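You operate a simulated robot arm through the tools that you are given. There is no shell and no other tool. Be economical: measure what you need, move in short steps, check, and stop when the job is done.

Carry out the task below with a simulated robot arm. There is one attempt and no reset: what you move stays moved.

TASK
Slide the blue rag along the long table until it stands next to the teal peg box.

It is judged by the outcome, as a careful person would: the job done as asked, and still so three seconds after it is handed in. It fails if anything else is knocked over, pushed out of place, dropped, spilled or broken.

THE ROBOT
A 7-joint arm with a two-finger parallel gripper, fixed in place. Base frame: the origin is at the foot of the arm, x ahead of it, y to its left, z up; the work surface is at about z = 0. Lengths are in mm, angles in degrees, forces in N, time in s.
With the tool pointing down near the work surface it reaches from about 240 to 620 mm from the base axis. Its first joint turns from -66.0 to 66.0 degrees. Payload 2.6 kg.
Tool frame: the origin (TCP) lies between the finger pads and is the grasp point; the fingertips stand 30 mm ahead of it; z points along the fingers, y is the line along which they close. The gripper opens to 94 mm. The fingers are 28 mm wide and 10 mm thick; the gripper's body (50 by 96 mm) begins 55 mm behind the TCP.
Orientation is told as [roll, pitch, yaw] about the base's x, y, z axes, in that order, counted from this pose: with the fingers straight down and closing along the base's y, the tool's x points along the base's -x, its y along +y and its z along -z.

THE INTERFACE
- The arm moves only by the tool move_arm. Its argument "motion" is a list of rows, each an object of numbers (a shift or turn left out is 0, a gripper value left out holds the last): "x", "y", "z": the shift along the tool's x, y, z in mm; "rx", "ry", "rz": the turn, a rotation vector about the tool's x, y, z in degrees; "gripper": the finger opening in mm, from 0 to 94. In form: [{"x": .., "y": .., "z": .., "rx": .., "ry": .., "rz": .., "gripper": ..}, ...]. A call has 1 to 12 rows; each row is the pose to reach, as a shift and turn from the pose commanded when the call began, along the tool's axes at that moment. A row lasts 0.2 s, in which the tool goes at most 50 mm and 8.6 degrees; a call with a longer step from one row to the next is refused whole, and so is a gripper value outside its range. A pose out of reach is approached as far as the arm can. The call stops where the force on the tool passes 40 N (or 10 N more than at its start, if that is more) or the arm is blocked; 0.2 s more then pass. The fingers move at their own pace (about 72 mm/s each) and stop on an object; they squeeze with about 43 N. The grip force told is the motor's: it shows also when the fingers shut on nothing. Time passes only in rows, and 0.2 s behind the last, so rows that repeat a pose let the fingers close. It gives the time, the measured TCP pose, the force on the tool (base axes), the opening and the grip force at its end, in the units of the frame above (readings bear some noise), and new pictures: "show" is both (left out), scene, wrist or none.
- Cameras (640 x 400 px; columns grow to the right, rows downward): "scene" is fixed at [42, 426, 564.3]; the picture's right is [-0.90, -0.44, 0.00], its down [-0.26, 0.53, -0.80] and it looks along [0.36, -0.72, -0.60] (base axes); focal length 355 px, centre (320, 200). "wrist" rides on the gripper at [-37, 0, -58] in the tool frame; the picture's right is [0.00, -1.00, 0.00], its down [0.97, 0.00, -0.24] and it looks along [0.24, 0.00, 0.97] (tool axes); focal length 218 px, centre (320, 200).
- probe_pixels(camera, pixels): there is no depth. For up to 12 entries [column, row, z] of the newest picture of that camera ("zoom" is the newest enlarged one), the place [x, y] in the base frame at which the ray of that pixel passes the height z, good to about 2 mm, but the place of the scene camera against the robot may be out by one fixed shift of up to 25 mm in any direction. No time passes.
- close_up(camera, box): a new picture of the part [left, top, right, bottom] of that camera's present view, enlarged. No time passes.
- sign_off(): hands the job in; it is judged then, once.

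Work in short steps. Measure before you move; look again where a grasp or a placing could have gone wrong, and mend it. You have 60 turns and 120 pictures in all, the two below and enlarged ones among them. Open the gripper and draw the arm clear of the work before you hand the job in, unless the task says otherwise; then end with one line.

The tools are called as name(argument=value, ...) on one line, values as JSON. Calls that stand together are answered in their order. move_arm: Moves the arm, as the interface text tells. Its arguments: {"type":"object","properties":{"motion":{"type":"array"},"show":{"type":"string","enum":["both","scene","wrist","none"]}},"required":["motion"]} The other tools are called the same way: probe_pixels (camera, pixels) gives the place at which the rays of pixels pass given heights; close_up (camera, box) takes an enlarged picture of a part of a camera's view; sign_off () hands the job in.

At the start:

```text
clock: 0.0
tcp_pos: [354.9, 72.5, 227.6]
orientation: [0.1, 0.0, 0.0]
wrist_force: [1.0, -0.1, 0.8]
gripper_width: 93.9
grip_force: 0.0
```

scene: 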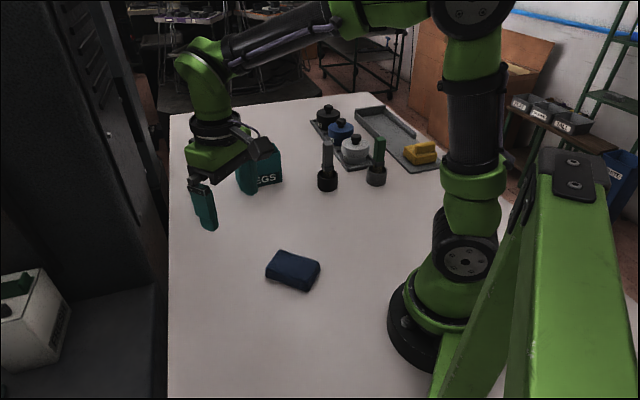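
wrist: 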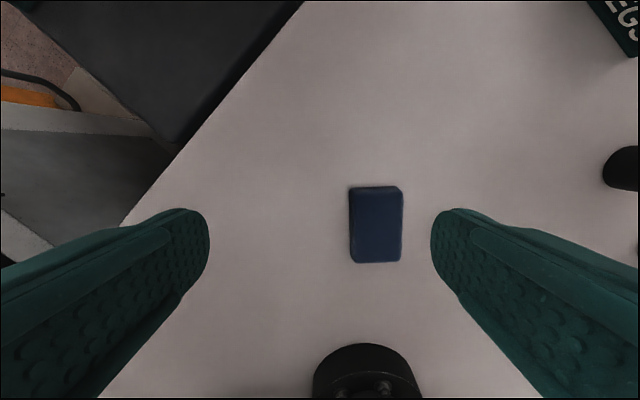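

The blue rag is at scene (293,270) and wrist (376,225). The teal peg box is at scene (262,168), partly hidden by a finger. I'll measure both.

probe_pixels(camera="wrist", pixels=[[350, 187, 20], [402, 187, 20], [350, 262, 20], [402, 262, 20], [376, 225, 0], [590, 3, 50], [630, 56, 50], [630, 56, 0], [605, 170, 0]])

probe_pixels(camera="scene", pixels=[[293, 258, 20], [266, 273, 0], [308, 291, 0], [320, 266, 20], [282, 182, 0], [250, 190, 0], [280, 145, 50], [328, 190, 0], [376, 185, 0], [350, 163, 0]])

close_up(camera="scene", box=[180, 90, 440, 300])

```text
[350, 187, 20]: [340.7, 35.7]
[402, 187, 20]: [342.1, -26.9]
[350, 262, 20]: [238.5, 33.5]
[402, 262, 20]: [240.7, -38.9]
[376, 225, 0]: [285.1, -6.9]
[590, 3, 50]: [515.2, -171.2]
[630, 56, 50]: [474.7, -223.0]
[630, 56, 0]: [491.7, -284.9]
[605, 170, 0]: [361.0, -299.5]
```

```text
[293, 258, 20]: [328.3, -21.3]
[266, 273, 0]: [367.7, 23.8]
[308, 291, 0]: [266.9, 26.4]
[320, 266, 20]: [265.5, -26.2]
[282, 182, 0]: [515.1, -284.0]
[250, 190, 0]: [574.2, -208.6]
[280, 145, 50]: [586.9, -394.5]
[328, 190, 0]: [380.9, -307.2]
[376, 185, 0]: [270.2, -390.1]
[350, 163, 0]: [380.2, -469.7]
```

```text
1.90 times, centred on (310, 195) of scene
```

zoom: 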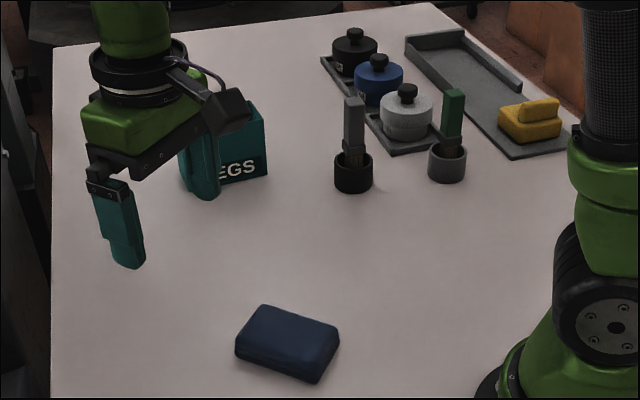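

I need a clear view of the box, so I'll shift the arm at height towards -y and look with the wrist camera.

move_arm(motion=[{"y": -40, "z": -20}, {"y": -80, "z": -40}, {"y": -120, "z": -60}, {"y": -160, "z": -80}, {"y": -200, "z": -80}, {"y": -200, "z": -80}])

```text
clock: 1.4
tcp_pos: [353.1, -127.3, 306.7]
orientation: [0.0, 0.0, 0.0]
wrist_force: [0.2, 0.1, -0.4]
gripper_width: 94.0
grip_force: 0.1
```

scene: 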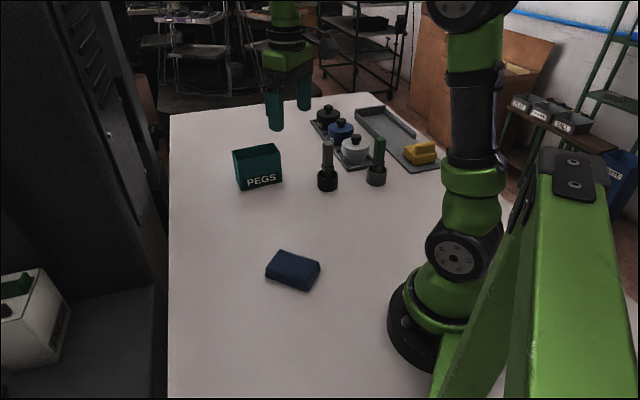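
wrist: 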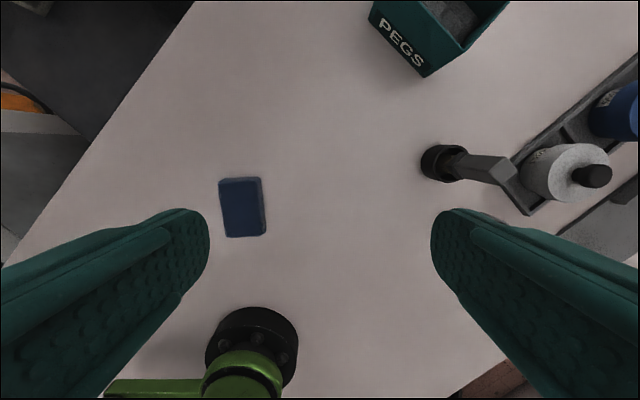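

The box is now clear in both views. I'll measure its front base edge, the rag and the black peg cup in both cameras.

probe_pixels(camera="wrist", pixels=[[369, 19, 0], [422, 77, 0], [431, 72, 60], [219, 181, 25], [261, 178, 25], [266, 234, 25], [227, 237, 25], [227, 237, 0], [422, 163, 0], [440, 182, 0], [100, 130, 0], [180, 15, 0]])

probe_pixels(camera="scene", pixels=[[239, 190, 0], [282, 183, 0], [233, 152, 60], [282, 147, 60], [279, 250, 25], [320, 263, 25], [309, 282, 25], [266, 268, 25], [308, 291, 0], [320, 189, 0], [169, 200, 0], [169, 350, 0]])

close_up(camera="wrist", box=[200, 0, 520, 250])

close_up(camera="scene", box=[210, 120, 360, 300])

```text
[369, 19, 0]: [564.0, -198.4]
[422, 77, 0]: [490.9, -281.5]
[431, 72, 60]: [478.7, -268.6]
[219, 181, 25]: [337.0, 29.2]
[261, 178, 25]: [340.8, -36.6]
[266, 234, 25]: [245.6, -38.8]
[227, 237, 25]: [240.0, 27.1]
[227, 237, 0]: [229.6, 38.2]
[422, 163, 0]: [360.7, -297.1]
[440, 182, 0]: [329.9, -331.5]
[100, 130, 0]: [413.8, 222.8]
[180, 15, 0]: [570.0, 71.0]
```

```text
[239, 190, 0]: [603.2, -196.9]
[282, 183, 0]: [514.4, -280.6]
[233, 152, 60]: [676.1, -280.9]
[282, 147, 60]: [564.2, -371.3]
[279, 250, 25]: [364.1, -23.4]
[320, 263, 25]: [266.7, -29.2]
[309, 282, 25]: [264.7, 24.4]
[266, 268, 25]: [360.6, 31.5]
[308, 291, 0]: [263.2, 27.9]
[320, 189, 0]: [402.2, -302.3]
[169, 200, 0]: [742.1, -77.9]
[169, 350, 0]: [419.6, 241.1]
```

```text
1.60 times, centred on (360, 125) of wrist
```

zoom: 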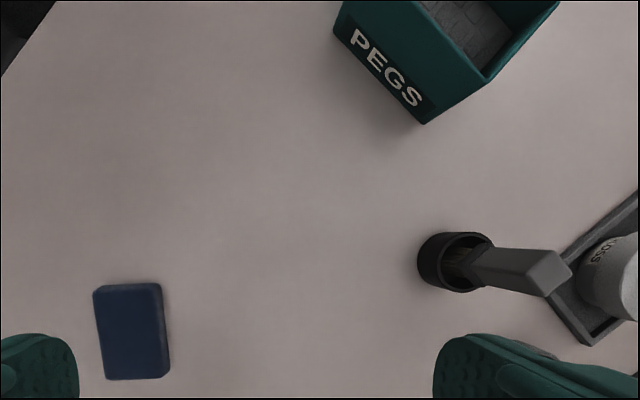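

```text
2.22 times, centred on (285, 210) of scene
```

zoom: 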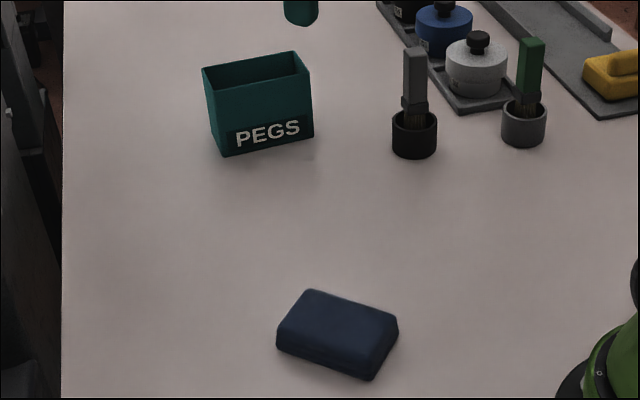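

The wrist view gives these positions:
- **Box front face:** runs from (491,-281) to about (575,-198), so it sits at 45°.
- **Rag:** centred near (290,-4), directly out along that face's normal.
- **Scene camera:** reads about +24 in x.

I'll move above the rear part of the rag.

probe_pixels(camera="wrist", pixels=[[464, 51, 60], [464, 51, 80], [464, 51, 100], [424, 77, 0], [368, 22, 0]])

move_arm(motion=[{"x": 12, "y": 20, "z": 33}, {"x": 24, "y": 41, "z": 66}, {"x": 36, "y": 62, "z": 99}, {"x": 48, "y": 82, "z": 132}, {"x": 60, "y": 103, "z": 165}, {"x": 73, "y": 123, "z": 197}, {"x": 73, "y": 123, "z": 197}])

```text
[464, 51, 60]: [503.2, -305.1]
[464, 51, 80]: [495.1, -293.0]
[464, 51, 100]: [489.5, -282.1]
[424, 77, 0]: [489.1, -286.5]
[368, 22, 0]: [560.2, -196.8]
```

```text
clock: 3.0
tcp_pos: [280.2, -4.3, 109.9]
orientation: [0.0, 0.0, 0.0]
wrist_force: [0.4, 1.1, 0.4]
gripper_width: 93.8
grip_force: 0.1
```

scene: 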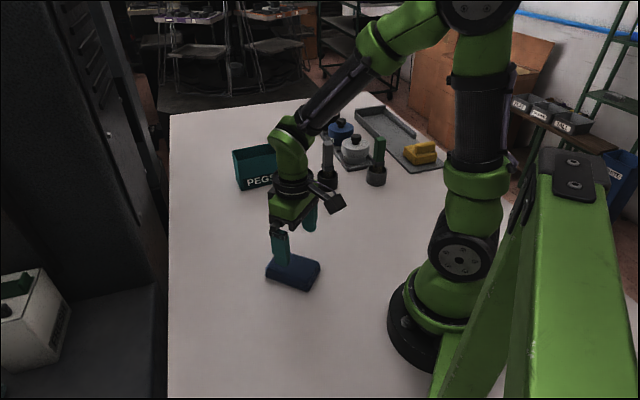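
wrist: 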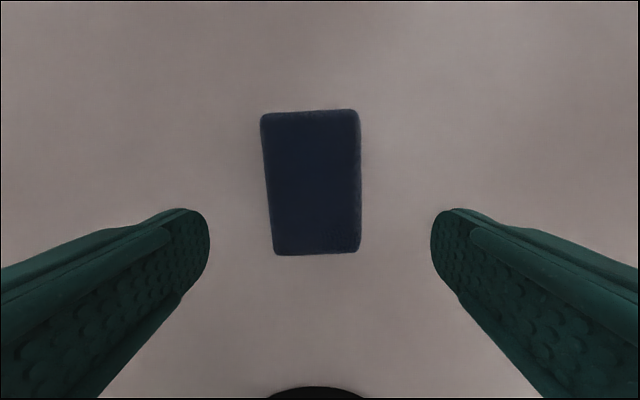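

The rag lies between the fingers, from (262,113) to (360,252) in the wrist view. I'll measure it precisely.

probe_pixels(camera="wrist", pixels=[[262, 115, 25], [358, 112, 25], [361, 250, 25], [273, 253, 25], [262, 115, 35], [358, 112, 35], [361, 250, 35], [273, 253, 35]])

close_up(camera="scene", box=[230, 160, 370, 300])

```text
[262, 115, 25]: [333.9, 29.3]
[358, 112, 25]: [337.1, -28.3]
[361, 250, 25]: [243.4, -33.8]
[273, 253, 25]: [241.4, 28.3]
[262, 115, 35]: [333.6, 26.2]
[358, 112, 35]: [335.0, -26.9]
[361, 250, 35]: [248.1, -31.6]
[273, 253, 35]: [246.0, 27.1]
```

```text
2.86 times, centred on (300, 230) of scene
```

zoom: 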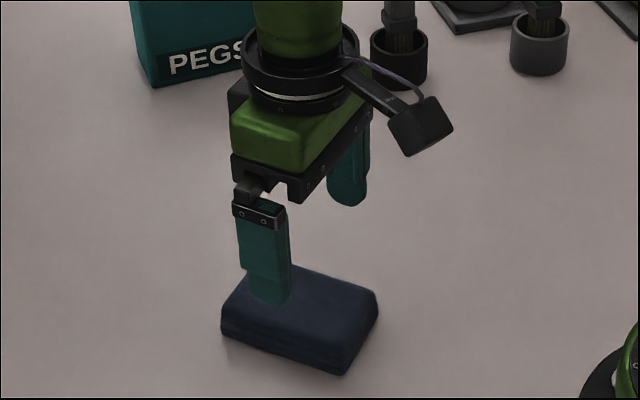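

The rag is about 94 x 60 and centred at (289,-1). I'll lower straight down to TCP z≈36 and close gently on its sides.

move_arm(motion=[{"y": 3, "z": 25}, {"y": 3, "z": 45}, {"y": 3, "z": 60}, {"y": 3, "z": 74}, {"y": 3, "z": 74, "gripper": 75}, {"y": 3, "z": 74, "gripper": 45}, {"y": 3, "z": 74, "gripper": 45}, {"y": 3, "z": 74, "gripper": 45}])

```text
clock: 4.8
tcp_pos: [280.2, -1.9, 35.7]
orientation: [0.0, 0.0, 0.0]
wrist_force: [0.1, 0.2, -0.4]
gripper_width: 65.6
grip_force: 43.0
```

scene: 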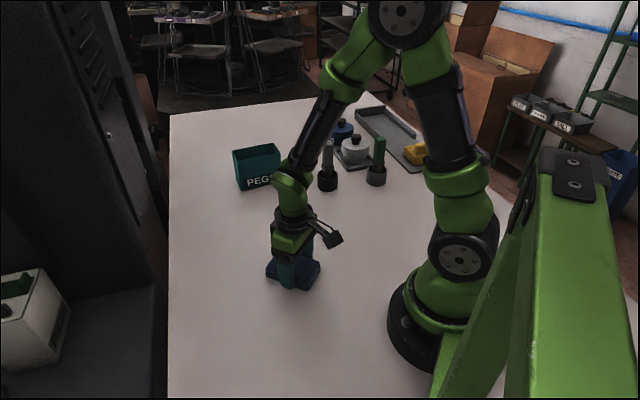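
wrist: 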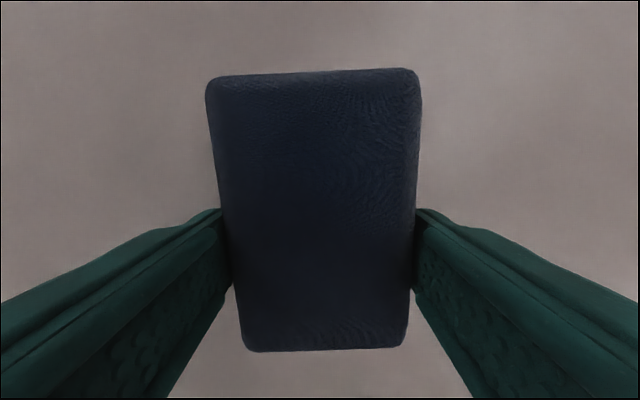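

The rag is held at 65.6 mm width, still on the table. I'll slide it half the way towards the box face at the same height, turning towards -45° yaw.

move_arm(motion=[{"x": -12, "y": -11, "rz": 3}, {"x": -24, "y": -23, "rz": 6}, {"x": -36, "y": -34, "rz": 9}, {"x": -48, "y": -45, "rz": 12}, {"x": -60, "y": -56, "rz": 15}, {"x": -72, "y": -68, "rz": 18}, {"x": -84, "y": -79, "rz": 21}, {"x": -96, "y": -90, "rz": 24}])

```text
clock: 6.6
tcp_pos: [376.0, -90.5, 36.9]
orientation: [0.0, 0.0, -24.1]
wrist_force: [0.7, -0.1, -0.4]
gripper_width: 65.1
grip_force: 42.8
```

scene: 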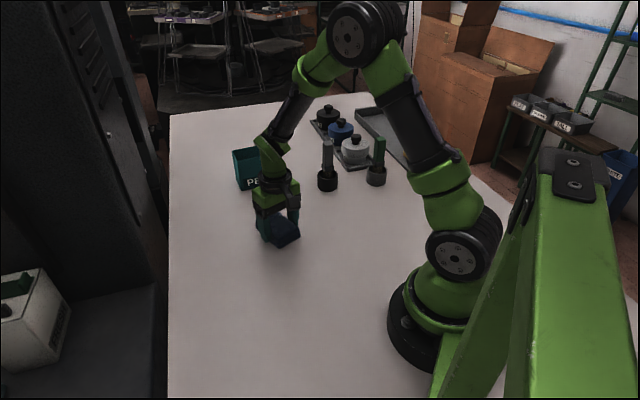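
wrist: 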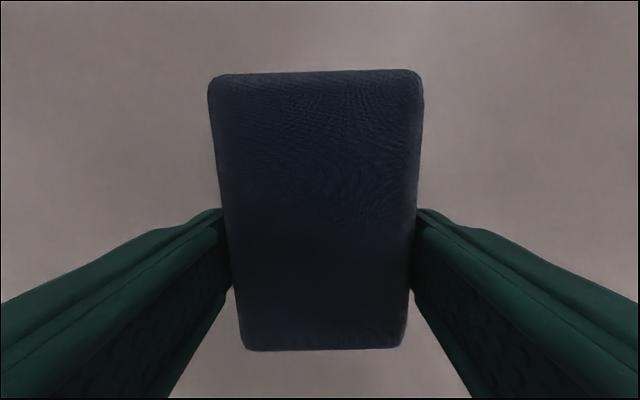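

The grip holds and the rag follows. I'll continue towards the box but stop short, to measure the gap.

move_arm(motion=[{"x": -17, "y": -6, "rz": 3.5}, {"x": -34, "y": -12, "rz": 7}, {"x": -50, "y": -18, "rz": 10.5}, {"x": -67, "y": -24, "rz": 14}, {"x": -84, "y": -30, "rz": 17.5}, {"x": -100, "y": -36, "rz": 21}])

```text
clock: 8.0
tcp_pos: [453.7, -164.7, 36.4]
orientation: [0.1, 0.0, -45.1]
wrist_force: [0.2, 0.5, 0.4]
gripper_width: 65.2
grip_force: 42.4
```

scene: 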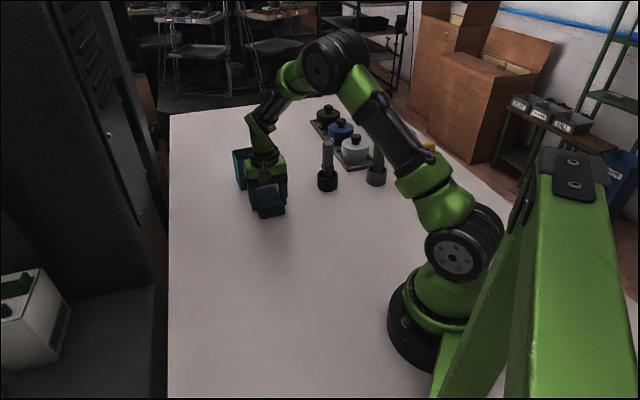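
wrist: 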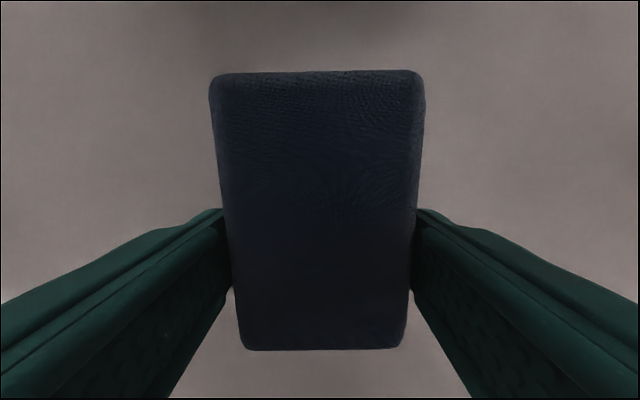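

The shadow of the box shows at the top of the wrist image, so I'll measure the distances.

probe_pixels(camera="wrist", pixels=[[320, 0, 0], [320, 73, 30], [320, 73, 25], [215, 80, 25], [422, 76, 25]])

close_up(camera="wrist", box=[160, 0, 480, 120])

close_up(camera="scene", box=[210, 110, 340, 230])

```text
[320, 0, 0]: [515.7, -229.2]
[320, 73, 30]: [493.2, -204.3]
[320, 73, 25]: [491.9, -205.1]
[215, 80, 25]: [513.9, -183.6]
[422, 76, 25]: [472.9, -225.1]
```

```text
2.00 times, centred on (320, 60) of wrist
```

zoom: 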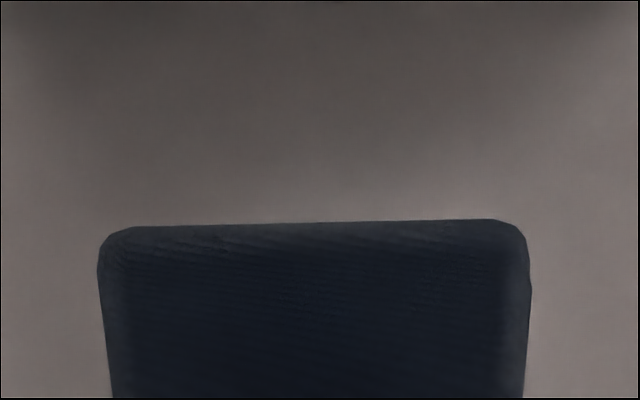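

```text
3.33 times, centred on (275, 170) of scene
```

zoom: 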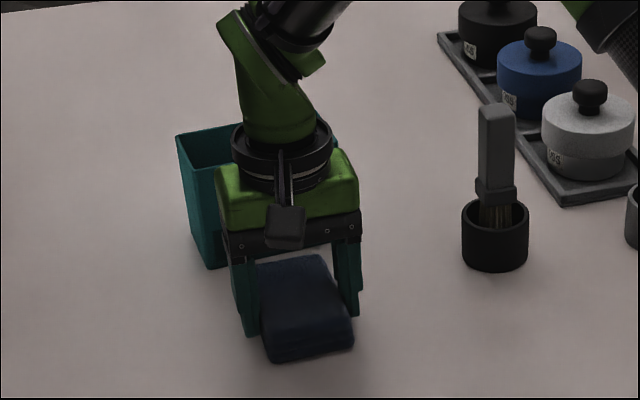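

The rag front is at (493,-205), at least 33 mm short of the box and well centred on it. I'll advance 12 mm and look again.

move_arm(motion=[{"x": -6}, {"x": -12}, {"x": -12}], show="wrist")

close_up(camera="wrist", box=[160, 0, 480, 120])

```text
clock: 8.8
tcp_pos: [462.6, -172.6, 35.6]
orientation: [0.0, 0.0, -45.0]
wrist_force: [-0.1, -0.2, 0.4]
gripper_width: 64.8
grip_force: 42.9
```

wrist: 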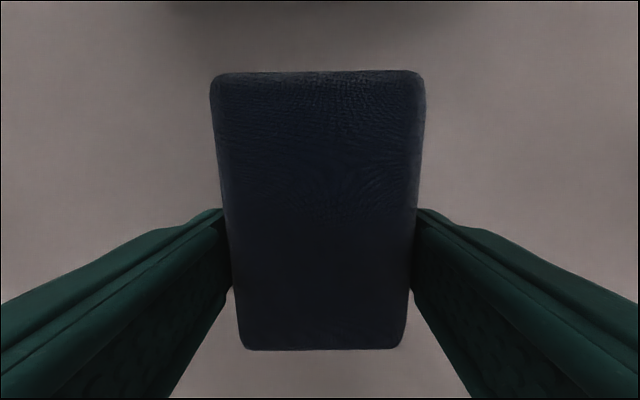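

```text
2.00 times, centred on (320, 60) of wrist
```

zoom: 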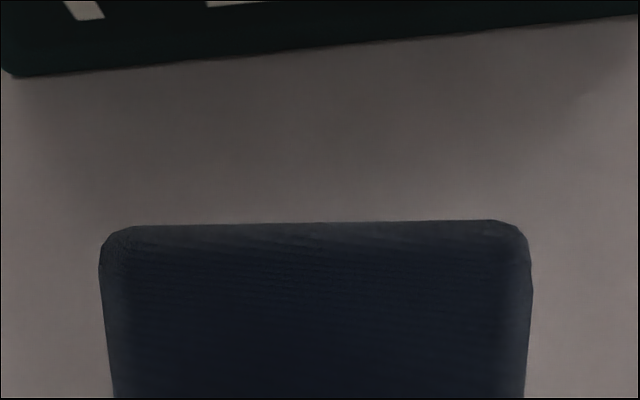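

The enlarged view shows the box edge much closer than the wrist picture did. I'll check both again before moving.

close_up(camera="scene", box=[210, 110, 340, 230])

close_up(camera="wrist", box=[0, 0, 640, 400])

```text
3.33 times, centred on (275, 170) of scene
```

zoom: 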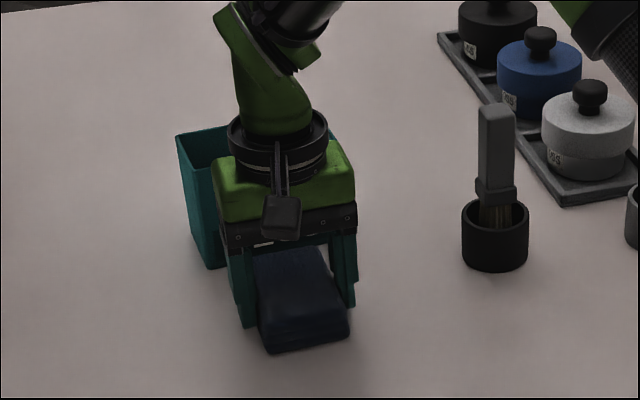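

```text
1.00 times, centred on (320, 200) of wrist
```

zoom: 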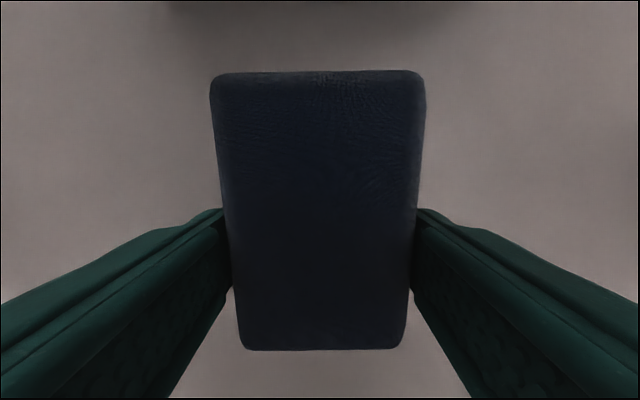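

The scene shows the box has not moved. I'll retake the same wrist enlargement to settle the mismatch.

close_up(camera="wrist", box=[160, 0, 480, 120])

close_up(camera="wrist", box=[160, 0, 480, 200])

```text
2.00 times, centred on (320, 60) of wrist
```

zoom: 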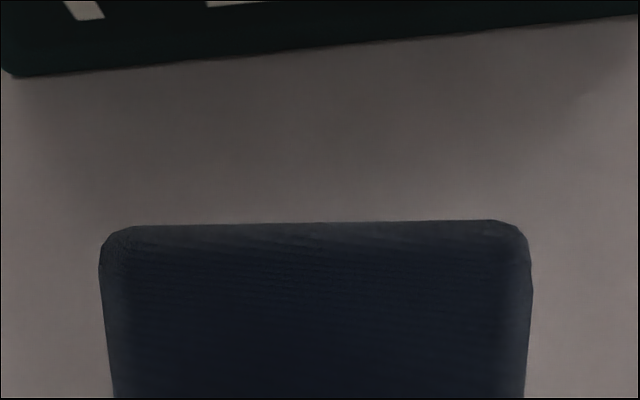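

```text
2.00 times, centred on (320, 100) of wrist
```

zoom: 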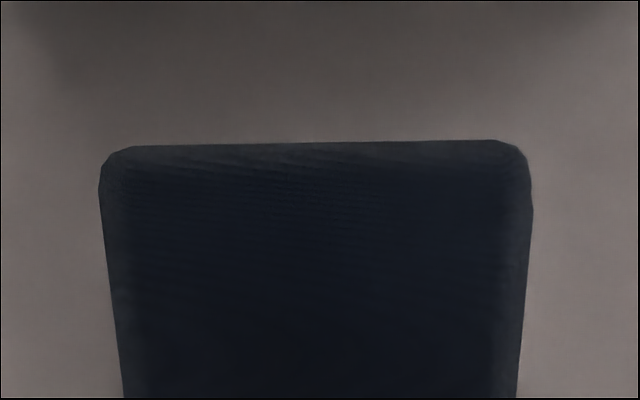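

The enlarged picture extends above the wrist frame, so the two views agree. I'll probe the box edge in it.

close_up(camera="wrist", box=[160, 0, 480, 80])

```text
2.00 times, centred on (320, 40) of wrist
```

zoom: 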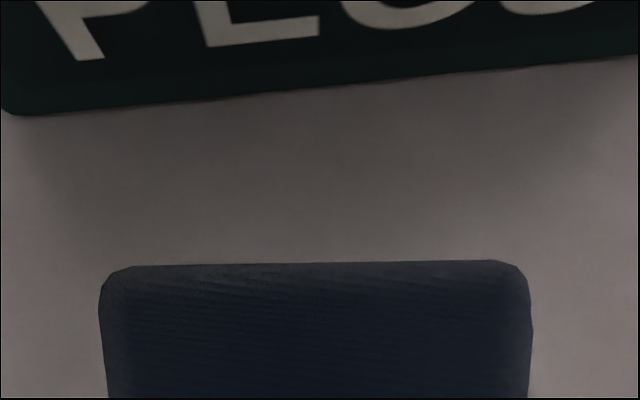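

probe_pixels(camera="zoom", pixels=[[15, 115, 0], [320, 92, 0], [635, 55, 0], [125, 268, 25], [505, 262, 25], [320, 265, 25], [320, 265, 35]])

```text
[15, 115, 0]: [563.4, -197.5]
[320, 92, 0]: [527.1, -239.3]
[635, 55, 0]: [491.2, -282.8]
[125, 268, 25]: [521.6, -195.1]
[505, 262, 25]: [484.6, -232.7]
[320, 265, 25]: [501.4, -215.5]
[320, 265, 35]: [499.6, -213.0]
```

The box face is at about 49.7° and the rag front at 45.4°, with a gap of about 36 mm. I'll turn 4.3° to match and close to about a 10 mm gap.

move_arm(motion=[{"x": -7, "y": -1, "rz": -1.5}, {"x": -14, "y": -2, "rz": -3}, {"x": -20, "y": -3, "rz": -4.3}, {"x": -26, "y": -4, "rz": -4.3}, {"x": -26, "y": -4, "rz": -4.3}])

close_up(camera="wrist", box=[160, 0, 480, 80])

```text
clock: 10.0
tcp_pos: [479.0, -194.5, 36.4]
orientation: [-0.1, 0.0, -40.7]
wrist_force: [0.4, -0.1, 0.0]
gripper_width: 64.7
grip_force: 42.6
```

scene: 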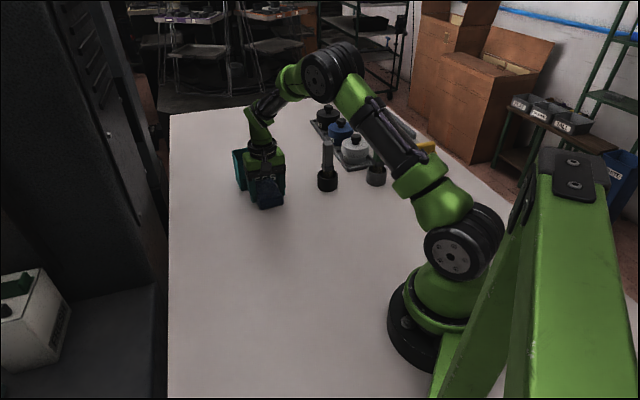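
wrist: 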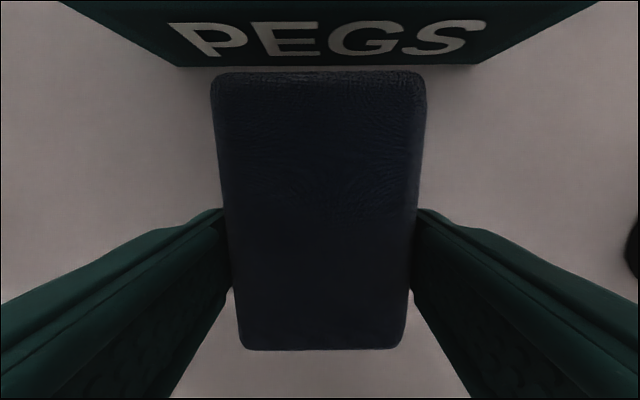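

```text
2.00 times, centred on (320, 40) of wrist
```

zoom: 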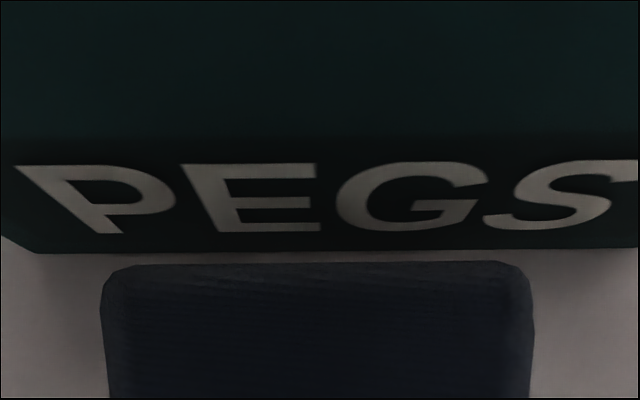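

The rag is now parallel to the face, in front of "PEGS". I'll measure the remaining gap.

probe_pixels(camera="zoom", pixels=[[320, 251, 0], [320, 263, 25], [320, 263, 30], [320, 263, 20]])

```text
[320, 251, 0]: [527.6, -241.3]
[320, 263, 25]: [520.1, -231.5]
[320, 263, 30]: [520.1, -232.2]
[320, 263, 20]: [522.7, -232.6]
```

The gap is about 12 mm. I'll go forward 6 mm more, then release and lift straight up.

move_arm(motion=[{"x": -3}, {"x": -6}, {"x": -6}, {"x": -6, "gripper": 85}, {"x": -6, "gripper": 85}, {"x": -6, "gripper": 85}])

```text
clock: 11.4
tcp_pos: [482.4, -198.4, 35.7]
orientation: [0.0, 0.0, -40.7]
wrist_force: [0.1, -0.6, -1.3]
gripper_width: 85.1
grip_force: 0.0
```

scene: 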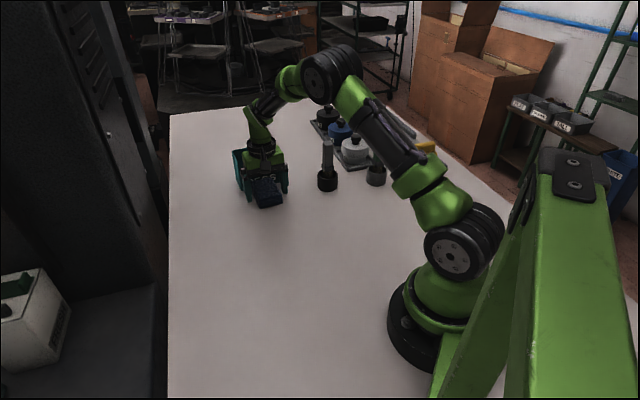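
wrist: 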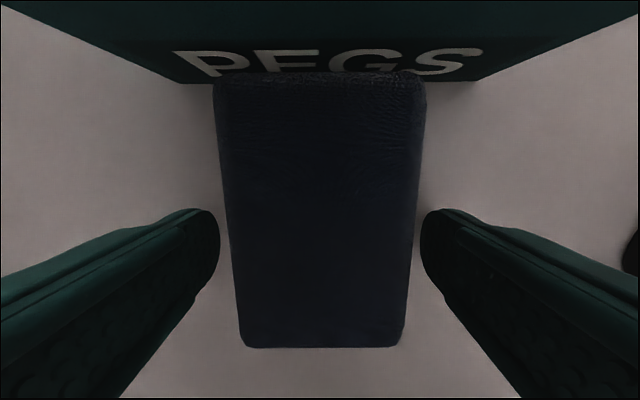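

The rag is released and sits close to the face. I'll lift straight up, then draw back towards the base.

move_arm(motion=[{"z": -20}, {"z": -45}, {"z": -80}, {"z": -120}, {"x": 35, "z": -145}, {"x": 80, "z": -160}, {"x": 125, "z": -170}, {"x": 170, "z": -180}, {"x": 210, "z": -180}, {"x": 210, "z": -180}])

close_up(camera="scene", box=[210, 110, 340, 230])

```text
clock: 13.6
tcp_pos: [323.4, -60.6, 217.3]
orientation: [0.1, 0.0, -40.7]
wrist_force: [0.8, -0.8, 0.4]
gripper_width: 85.1
grip_force: 0.1
```

scene: 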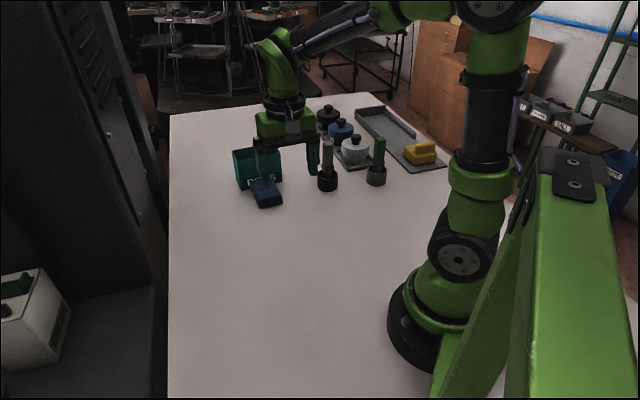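
wrist: 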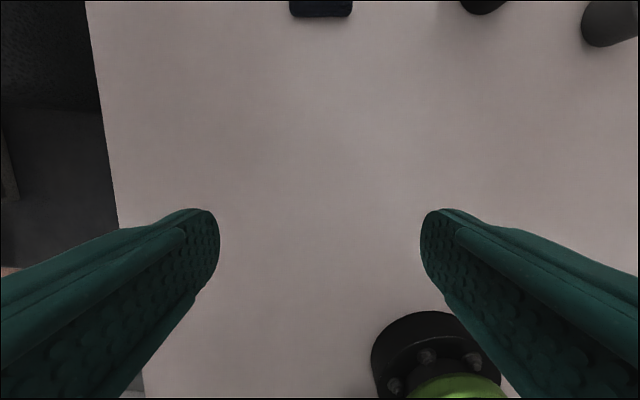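

```text
3.33 times, centred on (275, 170) of scene
```

zoom: 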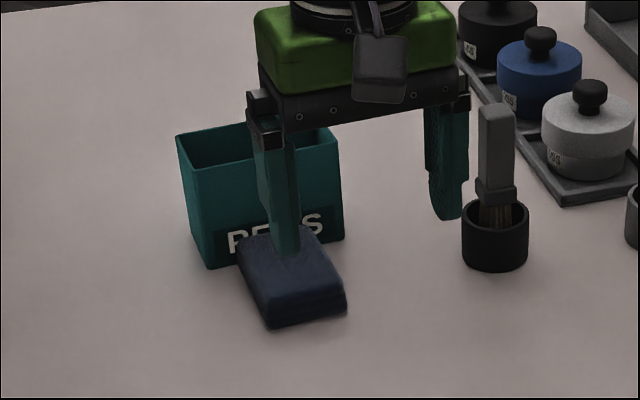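

The rag lies flat against the front of the box. The box's corner is still at enlarged (207,268), so it has not moved, and the arm is clear.

sign_off()

```text
The job is handed in.
```

I slid the blue rag along the table to the teal peg box. It now lies flat, square to the "PEGS" face with a gap of a few millimetres; the box and everything else stayed in place.
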